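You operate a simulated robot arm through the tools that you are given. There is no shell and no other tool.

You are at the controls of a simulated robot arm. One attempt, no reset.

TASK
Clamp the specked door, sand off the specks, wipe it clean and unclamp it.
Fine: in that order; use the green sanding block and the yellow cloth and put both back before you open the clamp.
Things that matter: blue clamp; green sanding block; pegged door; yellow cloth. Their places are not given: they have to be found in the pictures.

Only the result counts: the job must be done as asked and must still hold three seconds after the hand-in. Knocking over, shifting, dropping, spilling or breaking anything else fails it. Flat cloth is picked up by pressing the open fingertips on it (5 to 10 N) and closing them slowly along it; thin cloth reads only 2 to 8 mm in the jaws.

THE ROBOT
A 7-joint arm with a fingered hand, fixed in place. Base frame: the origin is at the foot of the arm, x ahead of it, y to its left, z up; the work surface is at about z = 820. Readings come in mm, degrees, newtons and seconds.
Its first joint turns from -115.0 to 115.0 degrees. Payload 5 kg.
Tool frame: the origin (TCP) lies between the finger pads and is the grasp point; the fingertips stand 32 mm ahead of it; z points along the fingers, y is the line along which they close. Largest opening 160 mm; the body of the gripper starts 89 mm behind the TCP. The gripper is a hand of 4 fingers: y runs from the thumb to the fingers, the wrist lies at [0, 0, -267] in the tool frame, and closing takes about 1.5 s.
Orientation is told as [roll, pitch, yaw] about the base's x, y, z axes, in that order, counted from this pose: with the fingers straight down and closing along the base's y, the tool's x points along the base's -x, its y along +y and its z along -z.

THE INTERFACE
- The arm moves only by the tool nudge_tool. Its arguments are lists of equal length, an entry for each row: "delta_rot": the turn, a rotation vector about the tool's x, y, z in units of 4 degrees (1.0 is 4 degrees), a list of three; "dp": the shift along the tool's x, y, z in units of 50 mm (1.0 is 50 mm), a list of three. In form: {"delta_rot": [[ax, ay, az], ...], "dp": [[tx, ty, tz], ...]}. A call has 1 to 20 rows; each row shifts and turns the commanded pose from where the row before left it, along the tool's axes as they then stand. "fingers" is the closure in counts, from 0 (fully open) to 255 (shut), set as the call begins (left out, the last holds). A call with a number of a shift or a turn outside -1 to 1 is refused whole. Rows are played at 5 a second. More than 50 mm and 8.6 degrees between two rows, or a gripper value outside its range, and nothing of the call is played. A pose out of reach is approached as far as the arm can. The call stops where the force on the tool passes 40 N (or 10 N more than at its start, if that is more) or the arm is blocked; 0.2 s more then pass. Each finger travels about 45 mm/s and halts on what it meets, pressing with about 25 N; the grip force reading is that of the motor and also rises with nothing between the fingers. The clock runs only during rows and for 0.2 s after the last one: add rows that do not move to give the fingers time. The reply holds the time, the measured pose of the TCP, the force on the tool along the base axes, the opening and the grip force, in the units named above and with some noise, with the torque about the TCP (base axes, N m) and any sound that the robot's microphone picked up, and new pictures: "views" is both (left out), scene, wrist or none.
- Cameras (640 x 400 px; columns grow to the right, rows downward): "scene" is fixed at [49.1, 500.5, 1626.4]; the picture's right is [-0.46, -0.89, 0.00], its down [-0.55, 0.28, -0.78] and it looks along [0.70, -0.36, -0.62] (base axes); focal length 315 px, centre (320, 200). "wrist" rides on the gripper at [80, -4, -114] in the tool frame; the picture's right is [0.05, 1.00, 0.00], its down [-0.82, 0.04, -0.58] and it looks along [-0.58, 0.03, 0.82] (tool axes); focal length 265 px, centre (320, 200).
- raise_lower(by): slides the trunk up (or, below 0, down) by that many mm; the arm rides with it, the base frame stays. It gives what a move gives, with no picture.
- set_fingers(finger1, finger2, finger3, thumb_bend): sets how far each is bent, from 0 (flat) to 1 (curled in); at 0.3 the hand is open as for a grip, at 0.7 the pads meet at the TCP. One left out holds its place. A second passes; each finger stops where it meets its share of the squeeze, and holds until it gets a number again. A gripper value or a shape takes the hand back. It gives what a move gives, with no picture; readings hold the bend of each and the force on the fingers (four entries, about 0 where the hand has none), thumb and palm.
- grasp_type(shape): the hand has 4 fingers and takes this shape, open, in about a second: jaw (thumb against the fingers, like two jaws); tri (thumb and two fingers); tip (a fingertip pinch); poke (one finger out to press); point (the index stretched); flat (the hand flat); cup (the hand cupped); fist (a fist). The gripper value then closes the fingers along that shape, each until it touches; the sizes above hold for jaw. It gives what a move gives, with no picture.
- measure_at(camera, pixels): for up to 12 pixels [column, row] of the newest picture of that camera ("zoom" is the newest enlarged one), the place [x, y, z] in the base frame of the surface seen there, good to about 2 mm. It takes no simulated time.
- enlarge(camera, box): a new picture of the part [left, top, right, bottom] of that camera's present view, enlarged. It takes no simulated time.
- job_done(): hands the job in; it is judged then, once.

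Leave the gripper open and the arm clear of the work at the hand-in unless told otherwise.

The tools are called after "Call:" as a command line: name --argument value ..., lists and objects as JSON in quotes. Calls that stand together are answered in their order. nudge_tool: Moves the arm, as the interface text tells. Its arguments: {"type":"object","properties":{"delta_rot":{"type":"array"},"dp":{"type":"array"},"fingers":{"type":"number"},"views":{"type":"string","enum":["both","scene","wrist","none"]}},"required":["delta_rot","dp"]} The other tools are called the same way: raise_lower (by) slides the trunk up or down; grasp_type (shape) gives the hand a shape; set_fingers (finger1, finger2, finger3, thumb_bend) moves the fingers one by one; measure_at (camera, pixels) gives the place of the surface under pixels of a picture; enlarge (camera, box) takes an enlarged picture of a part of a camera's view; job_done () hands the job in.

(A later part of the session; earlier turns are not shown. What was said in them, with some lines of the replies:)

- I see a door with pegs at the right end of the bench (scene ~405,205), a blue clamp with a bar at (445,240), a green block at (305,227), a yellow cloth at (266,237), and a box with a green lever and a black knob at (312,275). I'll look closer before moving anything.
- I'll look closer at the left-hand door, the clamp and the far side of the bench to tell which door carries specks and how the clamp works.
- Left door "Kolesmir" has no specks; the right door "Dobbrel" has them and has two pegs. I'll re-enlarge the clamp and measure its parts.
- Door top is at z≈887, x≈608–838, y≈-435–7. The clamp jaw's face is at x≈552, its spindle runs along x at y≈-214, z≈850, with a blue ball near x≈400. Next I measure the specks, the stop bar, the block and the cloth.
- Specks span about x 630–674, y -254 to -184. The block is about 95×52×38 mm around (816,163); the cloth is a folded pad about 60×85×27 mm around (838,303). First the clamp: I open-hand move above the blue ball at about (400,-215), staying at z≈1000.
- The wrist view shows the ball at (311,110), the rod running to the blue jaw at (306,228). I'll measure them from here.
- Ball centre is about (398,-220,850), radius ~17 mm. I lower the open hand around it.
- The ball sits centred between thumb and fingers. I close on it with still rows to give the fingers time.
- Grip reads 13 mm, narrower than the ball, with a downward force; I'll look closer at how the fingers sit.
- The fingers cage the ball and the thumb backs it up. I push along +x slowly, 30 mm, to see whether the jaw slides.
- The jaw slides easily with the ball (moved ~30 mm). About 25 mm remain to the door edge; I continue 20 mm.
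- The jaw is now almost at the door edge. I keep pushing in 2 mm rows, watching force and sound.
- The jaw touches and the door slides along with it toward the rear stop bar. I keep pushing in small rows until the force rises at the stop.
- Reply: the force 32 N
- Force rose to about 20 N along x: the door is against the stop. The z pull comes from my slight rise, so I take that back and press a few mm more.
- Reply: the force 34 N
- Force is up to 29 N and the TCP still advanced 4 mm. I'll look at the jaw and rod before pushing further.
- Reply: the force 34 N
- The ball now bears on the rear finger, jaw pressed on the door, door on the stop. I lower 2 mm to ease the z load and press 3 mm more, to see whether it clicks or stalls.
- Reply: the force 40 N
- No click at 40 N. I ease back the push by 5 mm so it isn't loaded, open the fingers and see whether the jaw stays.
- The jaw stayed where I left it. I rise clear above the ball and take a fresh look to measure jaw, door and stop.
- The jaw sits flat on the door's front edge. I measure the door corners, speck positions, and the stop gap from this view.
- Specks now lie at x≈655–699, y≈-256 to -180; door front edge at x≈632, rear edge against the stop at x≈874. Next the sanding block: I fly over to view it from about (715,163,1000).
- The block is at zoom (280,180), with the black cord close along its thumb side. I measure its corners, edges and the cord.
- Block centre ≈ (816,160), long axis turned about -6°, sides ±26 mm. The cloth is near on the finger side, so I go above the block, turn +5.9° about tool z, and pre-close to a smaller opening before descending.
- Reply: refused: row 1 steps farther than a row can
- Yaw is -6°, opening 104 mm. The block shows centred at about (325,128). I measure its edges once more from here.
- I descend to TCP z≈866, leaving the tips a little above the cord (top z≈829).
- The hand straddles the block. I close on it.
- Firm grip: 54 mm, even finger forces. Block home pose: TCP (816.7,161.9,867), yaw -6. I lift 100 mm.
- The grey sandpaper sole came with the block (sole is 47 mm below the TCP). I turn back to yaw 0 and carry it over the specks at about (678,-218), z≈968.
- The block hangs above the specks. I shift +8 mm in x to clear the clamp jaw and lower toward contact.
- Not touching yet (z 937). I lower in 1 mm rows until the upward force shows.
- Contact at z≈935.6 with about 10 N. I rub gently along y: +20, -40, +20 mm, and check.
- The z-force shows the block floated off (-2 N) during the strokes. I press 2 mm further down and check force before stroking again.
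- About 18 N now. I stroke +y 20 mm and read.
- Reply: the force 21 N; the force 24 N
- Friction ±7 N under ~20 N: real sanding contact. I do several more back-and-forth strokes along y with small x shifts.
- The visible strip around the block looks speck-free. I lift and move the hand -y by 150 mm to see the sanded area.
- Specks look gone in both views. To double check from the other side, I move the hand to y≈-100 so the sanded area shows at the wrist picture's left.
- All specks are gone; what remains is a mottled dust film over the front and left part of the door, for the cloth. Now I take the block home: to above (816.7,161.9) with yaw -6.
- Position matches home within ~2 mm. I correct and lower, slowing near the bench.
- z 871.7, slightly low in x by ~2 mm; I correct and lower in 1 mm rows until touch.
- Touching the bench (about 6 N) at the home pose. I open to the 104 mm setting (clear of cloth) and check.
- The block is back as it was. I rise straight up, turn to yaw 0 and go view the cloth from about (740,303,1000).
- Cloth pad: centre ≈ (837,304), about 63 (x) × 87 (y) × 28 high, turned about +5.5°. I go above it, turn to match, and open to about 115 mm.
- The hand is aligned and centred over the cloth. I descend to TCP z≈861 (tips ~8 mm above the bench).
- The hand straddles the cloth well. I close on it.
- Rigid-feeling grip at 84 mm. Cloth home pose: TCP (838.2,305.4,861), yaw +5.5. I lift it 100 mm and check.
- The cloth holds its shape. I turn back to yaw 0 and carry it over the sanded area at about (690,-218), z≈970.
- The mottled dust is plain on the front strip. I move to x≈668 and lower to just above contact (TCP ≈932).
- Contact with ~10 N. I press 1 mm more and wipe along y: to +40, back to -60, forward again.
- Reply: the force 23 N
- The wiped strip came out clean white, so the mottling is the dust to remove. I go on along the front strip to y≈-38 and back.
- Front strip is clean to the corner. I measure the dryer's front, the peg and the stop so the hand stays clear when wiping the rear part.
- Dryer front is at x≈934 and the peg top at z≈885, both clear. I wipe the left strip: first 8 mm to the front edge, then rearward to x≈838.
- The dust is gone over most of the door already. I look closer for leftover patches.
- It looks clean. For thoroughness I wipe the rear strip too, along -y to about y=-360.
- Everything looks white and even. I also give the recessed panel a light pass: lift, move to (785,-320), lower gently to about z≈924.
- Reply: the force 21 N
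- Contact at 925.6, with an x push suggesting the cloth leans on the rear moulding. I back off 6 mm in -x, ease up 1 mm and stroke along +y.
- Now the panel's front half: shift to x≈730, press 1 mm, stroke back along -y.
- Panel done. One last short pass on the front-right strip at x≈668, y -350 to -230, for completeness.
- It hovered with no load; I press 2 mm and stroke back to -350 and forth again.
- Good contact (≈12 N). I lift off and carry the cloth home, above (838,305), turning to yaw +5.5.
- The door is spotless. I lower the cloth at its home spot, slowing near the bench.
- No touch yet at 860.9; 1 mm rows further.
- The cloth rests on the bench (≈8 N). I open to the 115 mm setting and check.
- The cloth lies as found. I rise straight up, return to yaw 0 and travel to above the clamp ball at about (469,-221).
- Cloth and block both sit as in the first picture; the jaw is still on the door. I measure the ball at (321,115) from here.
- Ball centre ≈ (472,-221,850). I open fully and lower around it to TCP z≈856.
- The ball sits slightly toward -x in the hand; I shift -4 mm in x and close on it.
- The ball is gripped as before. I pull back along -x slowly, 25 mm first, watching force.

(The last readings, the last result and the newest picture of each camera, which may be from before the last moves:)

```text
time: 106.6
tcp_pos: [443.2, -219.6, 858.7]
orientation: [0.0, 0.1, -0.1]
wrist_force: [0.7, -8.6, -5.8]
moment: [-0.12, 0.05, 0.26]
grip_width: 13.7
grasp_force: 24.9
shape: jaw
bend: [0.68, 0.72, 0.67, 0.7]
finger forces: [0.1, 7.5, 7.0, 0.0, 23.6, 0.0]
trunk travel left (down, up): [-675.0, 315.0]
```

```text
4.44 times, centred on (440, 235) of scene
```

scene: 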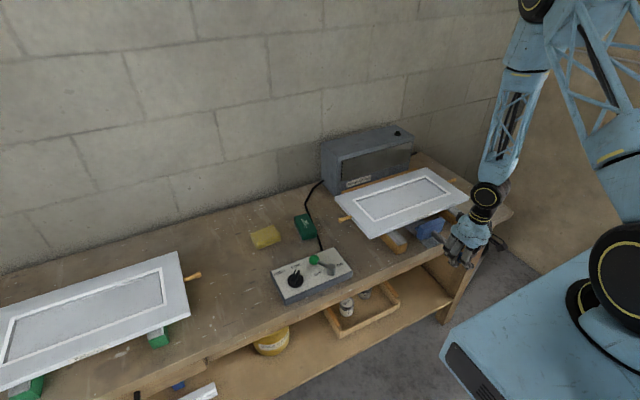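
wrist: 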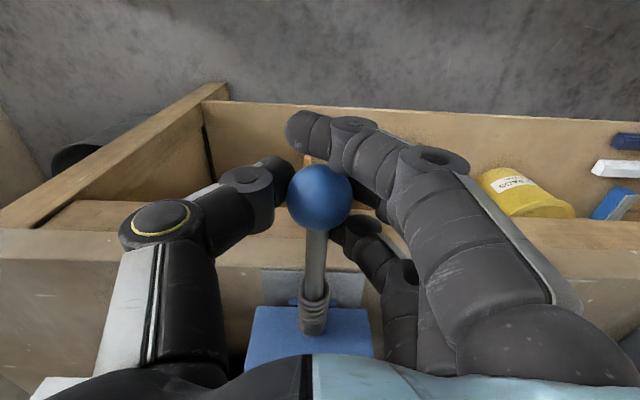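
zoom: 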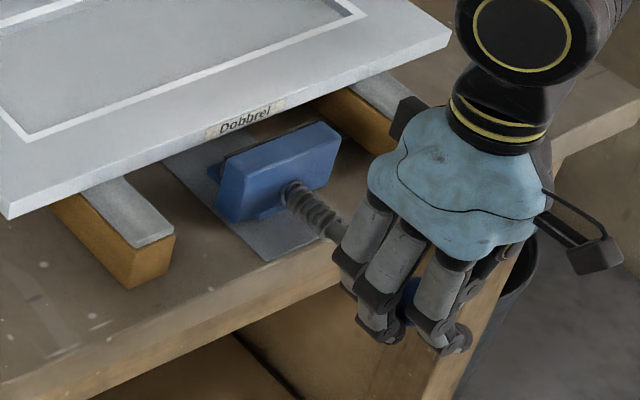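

The jaw came off the door by ~30 mm and the door stayed. I pull the rest, back to the starting position (TCP x≈397).

Call:
nudge_tool --delta_rot '[[0, 0, 0], [0, 0, 0], [0, 0, 0], [0, 0, 0], [0, 0, 0], [0, 0, 0], [0, 0, 0], [0, 0, 0], [0, 0, 0], [0, 0, 0]]' --dp '[[0.1, 0, 0], [0.1, 0, 0], [0.1, 0, 0], [0.1, 0, 0], [0.1, 0, 0], [0.1, 0, 0], [0.1, 0, 0], [0.1, 0, 0], [0.1, 0, 0], [0, 0, 0]]' --views "both"

Call:
enlarge --camera "scene" --box '[390, 190, 490, 280]'

```text
time: 108.8
tcp_pos: [400.0, -221.2, 858.2]
orientation: [-0.1, 0.1, 0.0]
wrist_force: [3.2, -8.4, -16.3]
moment: [-0.05, 0.11, 0.24]
grip_width: 13.6
grasp_force: 24.9
shape: jaw
bend: [0.68, 0.72, 0.67, 0.7]
finger forces: [0.0, 8.2, 8.6, 0.1, 23.5, 0.1]
trunk travel left (down, up): [-675.0, 315.0]
```

scene: 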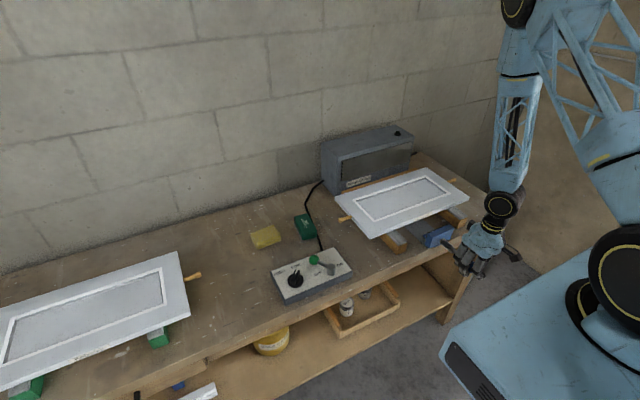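
wrist: 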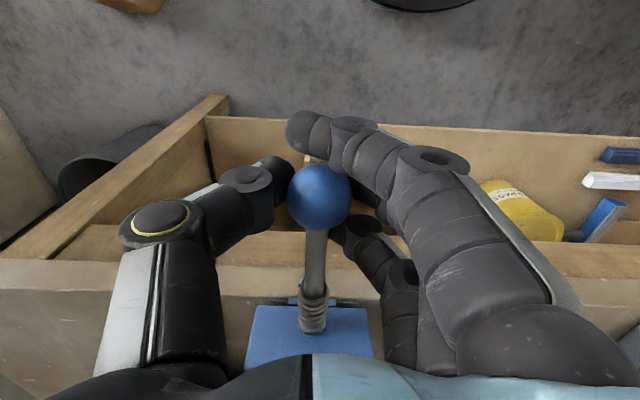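

```text
4.44 times, centred on (440, 235) of scene
```

zoom: 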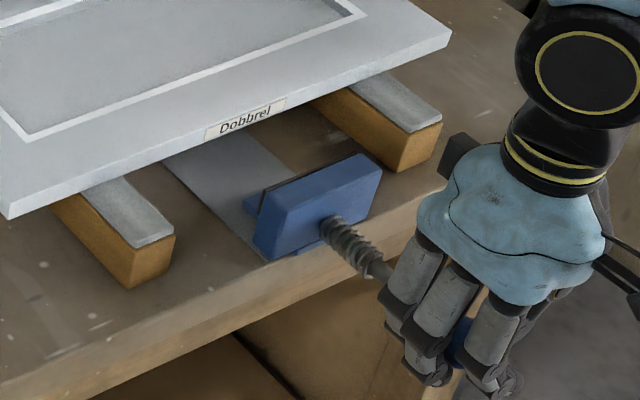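

Jaw is back near its original spot (3 mm short). I pull 3 mm more, ease down 1 mm for the z load, then open the fingers.

Call:
nudge_tool --delta_rot '[[0, 0, 0], [0, 0, 0], [0, 0, 0]]' --dp '[[0.03, 0, 0.02], [0.03, 0, 0.02], [0, 0, 0]]' --views "none"

Call:
nudge_tool --delta_rot '[[0, 0, 0], [0, 0, 0], [0, 0, 0], [0, 0, 0], [0, 0, 0], [0, 0, 0], [0, 0, 0], [0, 0, 0], [0, 0, 0], [0, 0, 0]]' --dp '[[0, 0, 0], [0, 0, 0], [0, 0, 0], [0, 0, 0], [0, 0, 0], [0, 0, 0], [0, 0, 0], [0, 0, 0], [0, 0, 0], [0, 0, 0]]' --fingers 0 --views "wrist"

```text
time: 109.6
tcp_pos: [396.1, -219.7, 856.8]
orientation: [0.0, 0.0, -0.1]
wrist_force: [3.5, -8.3, 2.7]
moment: [-0.2, -0.01, 0.28]
grip_width: 13.8
grasp_force: 24.9
shape: jaw
bend: [0.68, 0.72, 0.67, 0.71]
finger forces: [0.0, 6.7, 6.2, 0.0, 20.4, 0.1]
trunk travel left (down, up): [-675.0, 315.0]
```

```text
time: 111.8
tcp_pos: [396.8, -220.2, 856.9]
orientation: [0.1, 0.0, 0.0]
wrist_force: [-0.1, -0.2, -0.2]
moment: [0.01, 0.0, 0.01]
grip_width: 160.1
grasp_force: 0.1
shape: jaw
bend: [0.3, 0.3, 0.3, 0.3]
finger forces: [0.0, 0.0, 0.1, 0.1, 0.0, 0.1]
trunk travel left (down, up): [-675.0, 315.0]
```

wrist: 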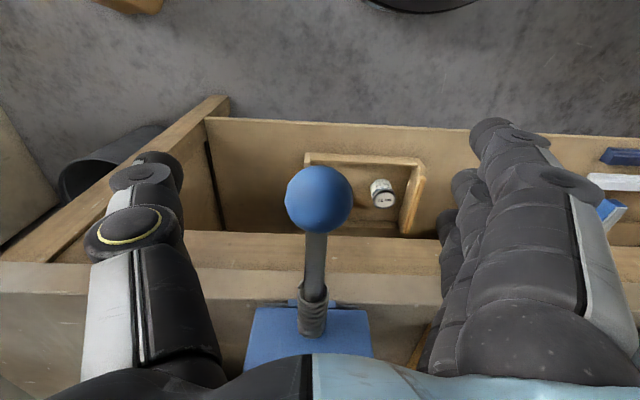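

The hand is open and the ball is free, at its starting place. I rise straight up, well clear, and take a final look.

Call:
nudge_tool --delta_rot '[[0, 0, 0], [0, 0, 0], [0, 0, 0], [0, 0, 0], [0, 0, 0], [0, 0, 0], [0, 0, 0], [0, 0, 0], [0, 0, 0]]' --dp '[[0, 0, -0.5], [0, 0, -0.9], [0, 0, -0.9], [0, 0, -0.9], [0, 0, -0.9], [0, 0, -0.9], [0, 0, 0], [0, 0, 0], [0, 0, 0]]' --fingers 0 --views "both"

Call:
enlarge --camera "scene" --box '[320, 150, 500, 280]'

Call:
enlarge --camera "wrist" --box '[180, 100, 440, 360]'

Call:
enlarge --camera "scene" --box '[240, 200, 330, 265]'

Call:
measure_at --camera "zoom" --pixels '[[380, 105], [460, 88], [515, 185], [430, 240], [440, 262], [405, 210], [118, 210], [250, 156], [296, 208], [160, 282], [160, 303], [300, 250]]'

```text
time: 113.8
tcp_pos: [394.7, -220.3, 1105.4]
orientation: [0.0, 0.0, 0.0]
wrist_force: [-0.3, 0.4, -0.1]
moment: [0.02, 0.01, 0.0]
grip_width: 159.8
grasp_force: 0.0
shape: jaw
bend: [0.3, 0.3, 0.3, 0.3]
finger forces: [0.1, 0.0, 0.0, 0.0, 0.0, 0.0]
trunk travel left (down, up): [-675.0, 315.0]
```

scene: 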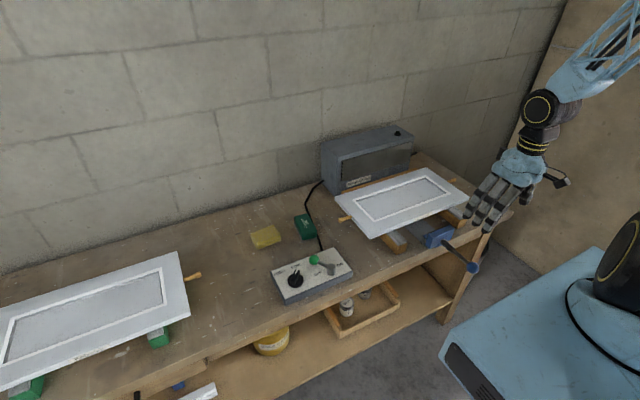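
wrist: 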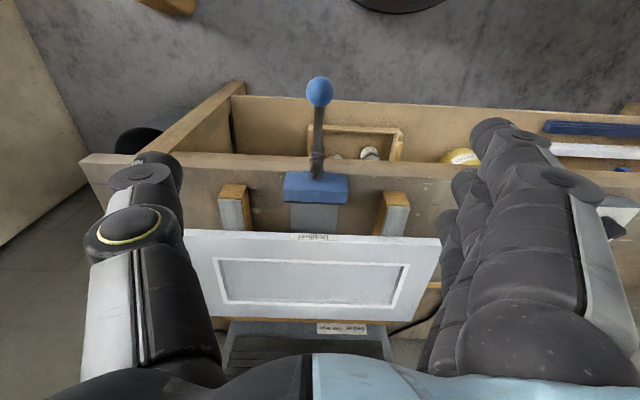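

```text
3.08 times, centred on (410, 215) of scene
```

zoom: 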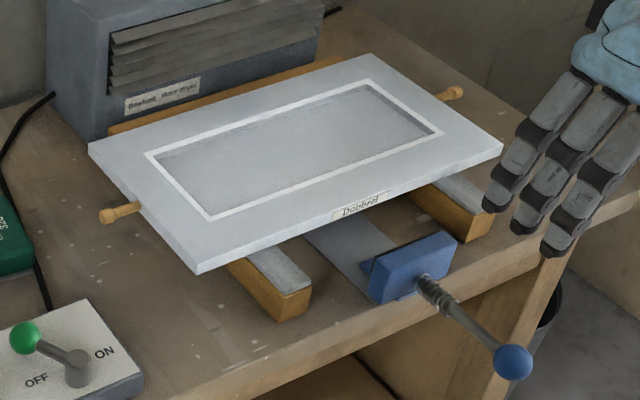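

```text
1.54 times, centred on (310, 230) of wrist
```

zoom: 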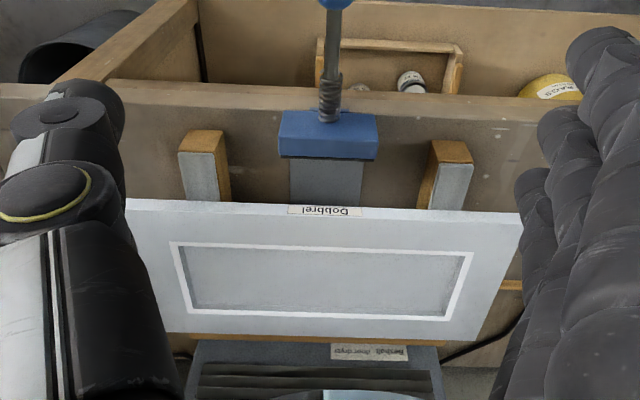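

```text
6.15 times, centred on (285, 232) of scene
```

zoom: 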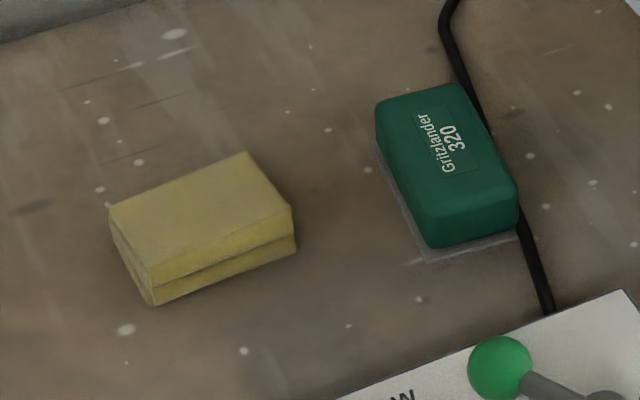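

```text
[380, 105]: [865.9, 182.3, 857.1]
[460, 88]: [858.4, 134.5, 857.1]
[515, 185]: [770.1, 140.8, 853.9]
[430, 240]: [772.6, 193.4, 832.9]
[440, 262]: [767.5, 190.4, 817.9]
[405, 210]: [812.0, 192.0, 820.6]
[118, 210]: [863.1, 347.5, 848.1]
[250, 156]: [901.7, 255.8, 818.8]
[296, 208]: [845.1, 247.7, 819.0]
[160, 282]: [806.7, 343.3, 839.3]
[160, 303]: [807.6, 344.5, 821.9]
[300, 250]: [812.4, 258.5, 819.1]
```

Final check: the door is clean and free of specks. The jaw is fully open, about 75 mm back. The block is within 2 mm of its start and the cloth about 4 mm from its own. Nothing else has moved, and the hand is open and well above the work. I hand in.

Call:
job_done

```text
The job is handed in.
```

I did the whole job in the order you asked and handed it in; the result of the judging has not come back.

- **Clamp:** I slid the blue jaw onto the "Dobbrel" door, the one with the specks and two pegs. I pushed until the door met the rear stop, at about 40 N. There was no click or latch, but the jaw stayed put when I let go.
- **Sanding:** The green block took off all the specks at about 20 N. No specks show in any later picture.
- **Wiping:** The yellow cloth cleared the grey dust film. I wiped the front, left and rear strips and the recessed panel, and the door looks evenly white.
- **Putting back:** The block is within about 2 mm of where it started and the cloth within about 4 mm. Both were back before I opened the clamp.
- **Unclamp:** I pulled the jaw back about 75 mm to where it started. The door itself stays about 24 mm further back, against the stop.

Nothing else looks moved in the last pictures. The hand is open and about 250 mm above the clamp ball.
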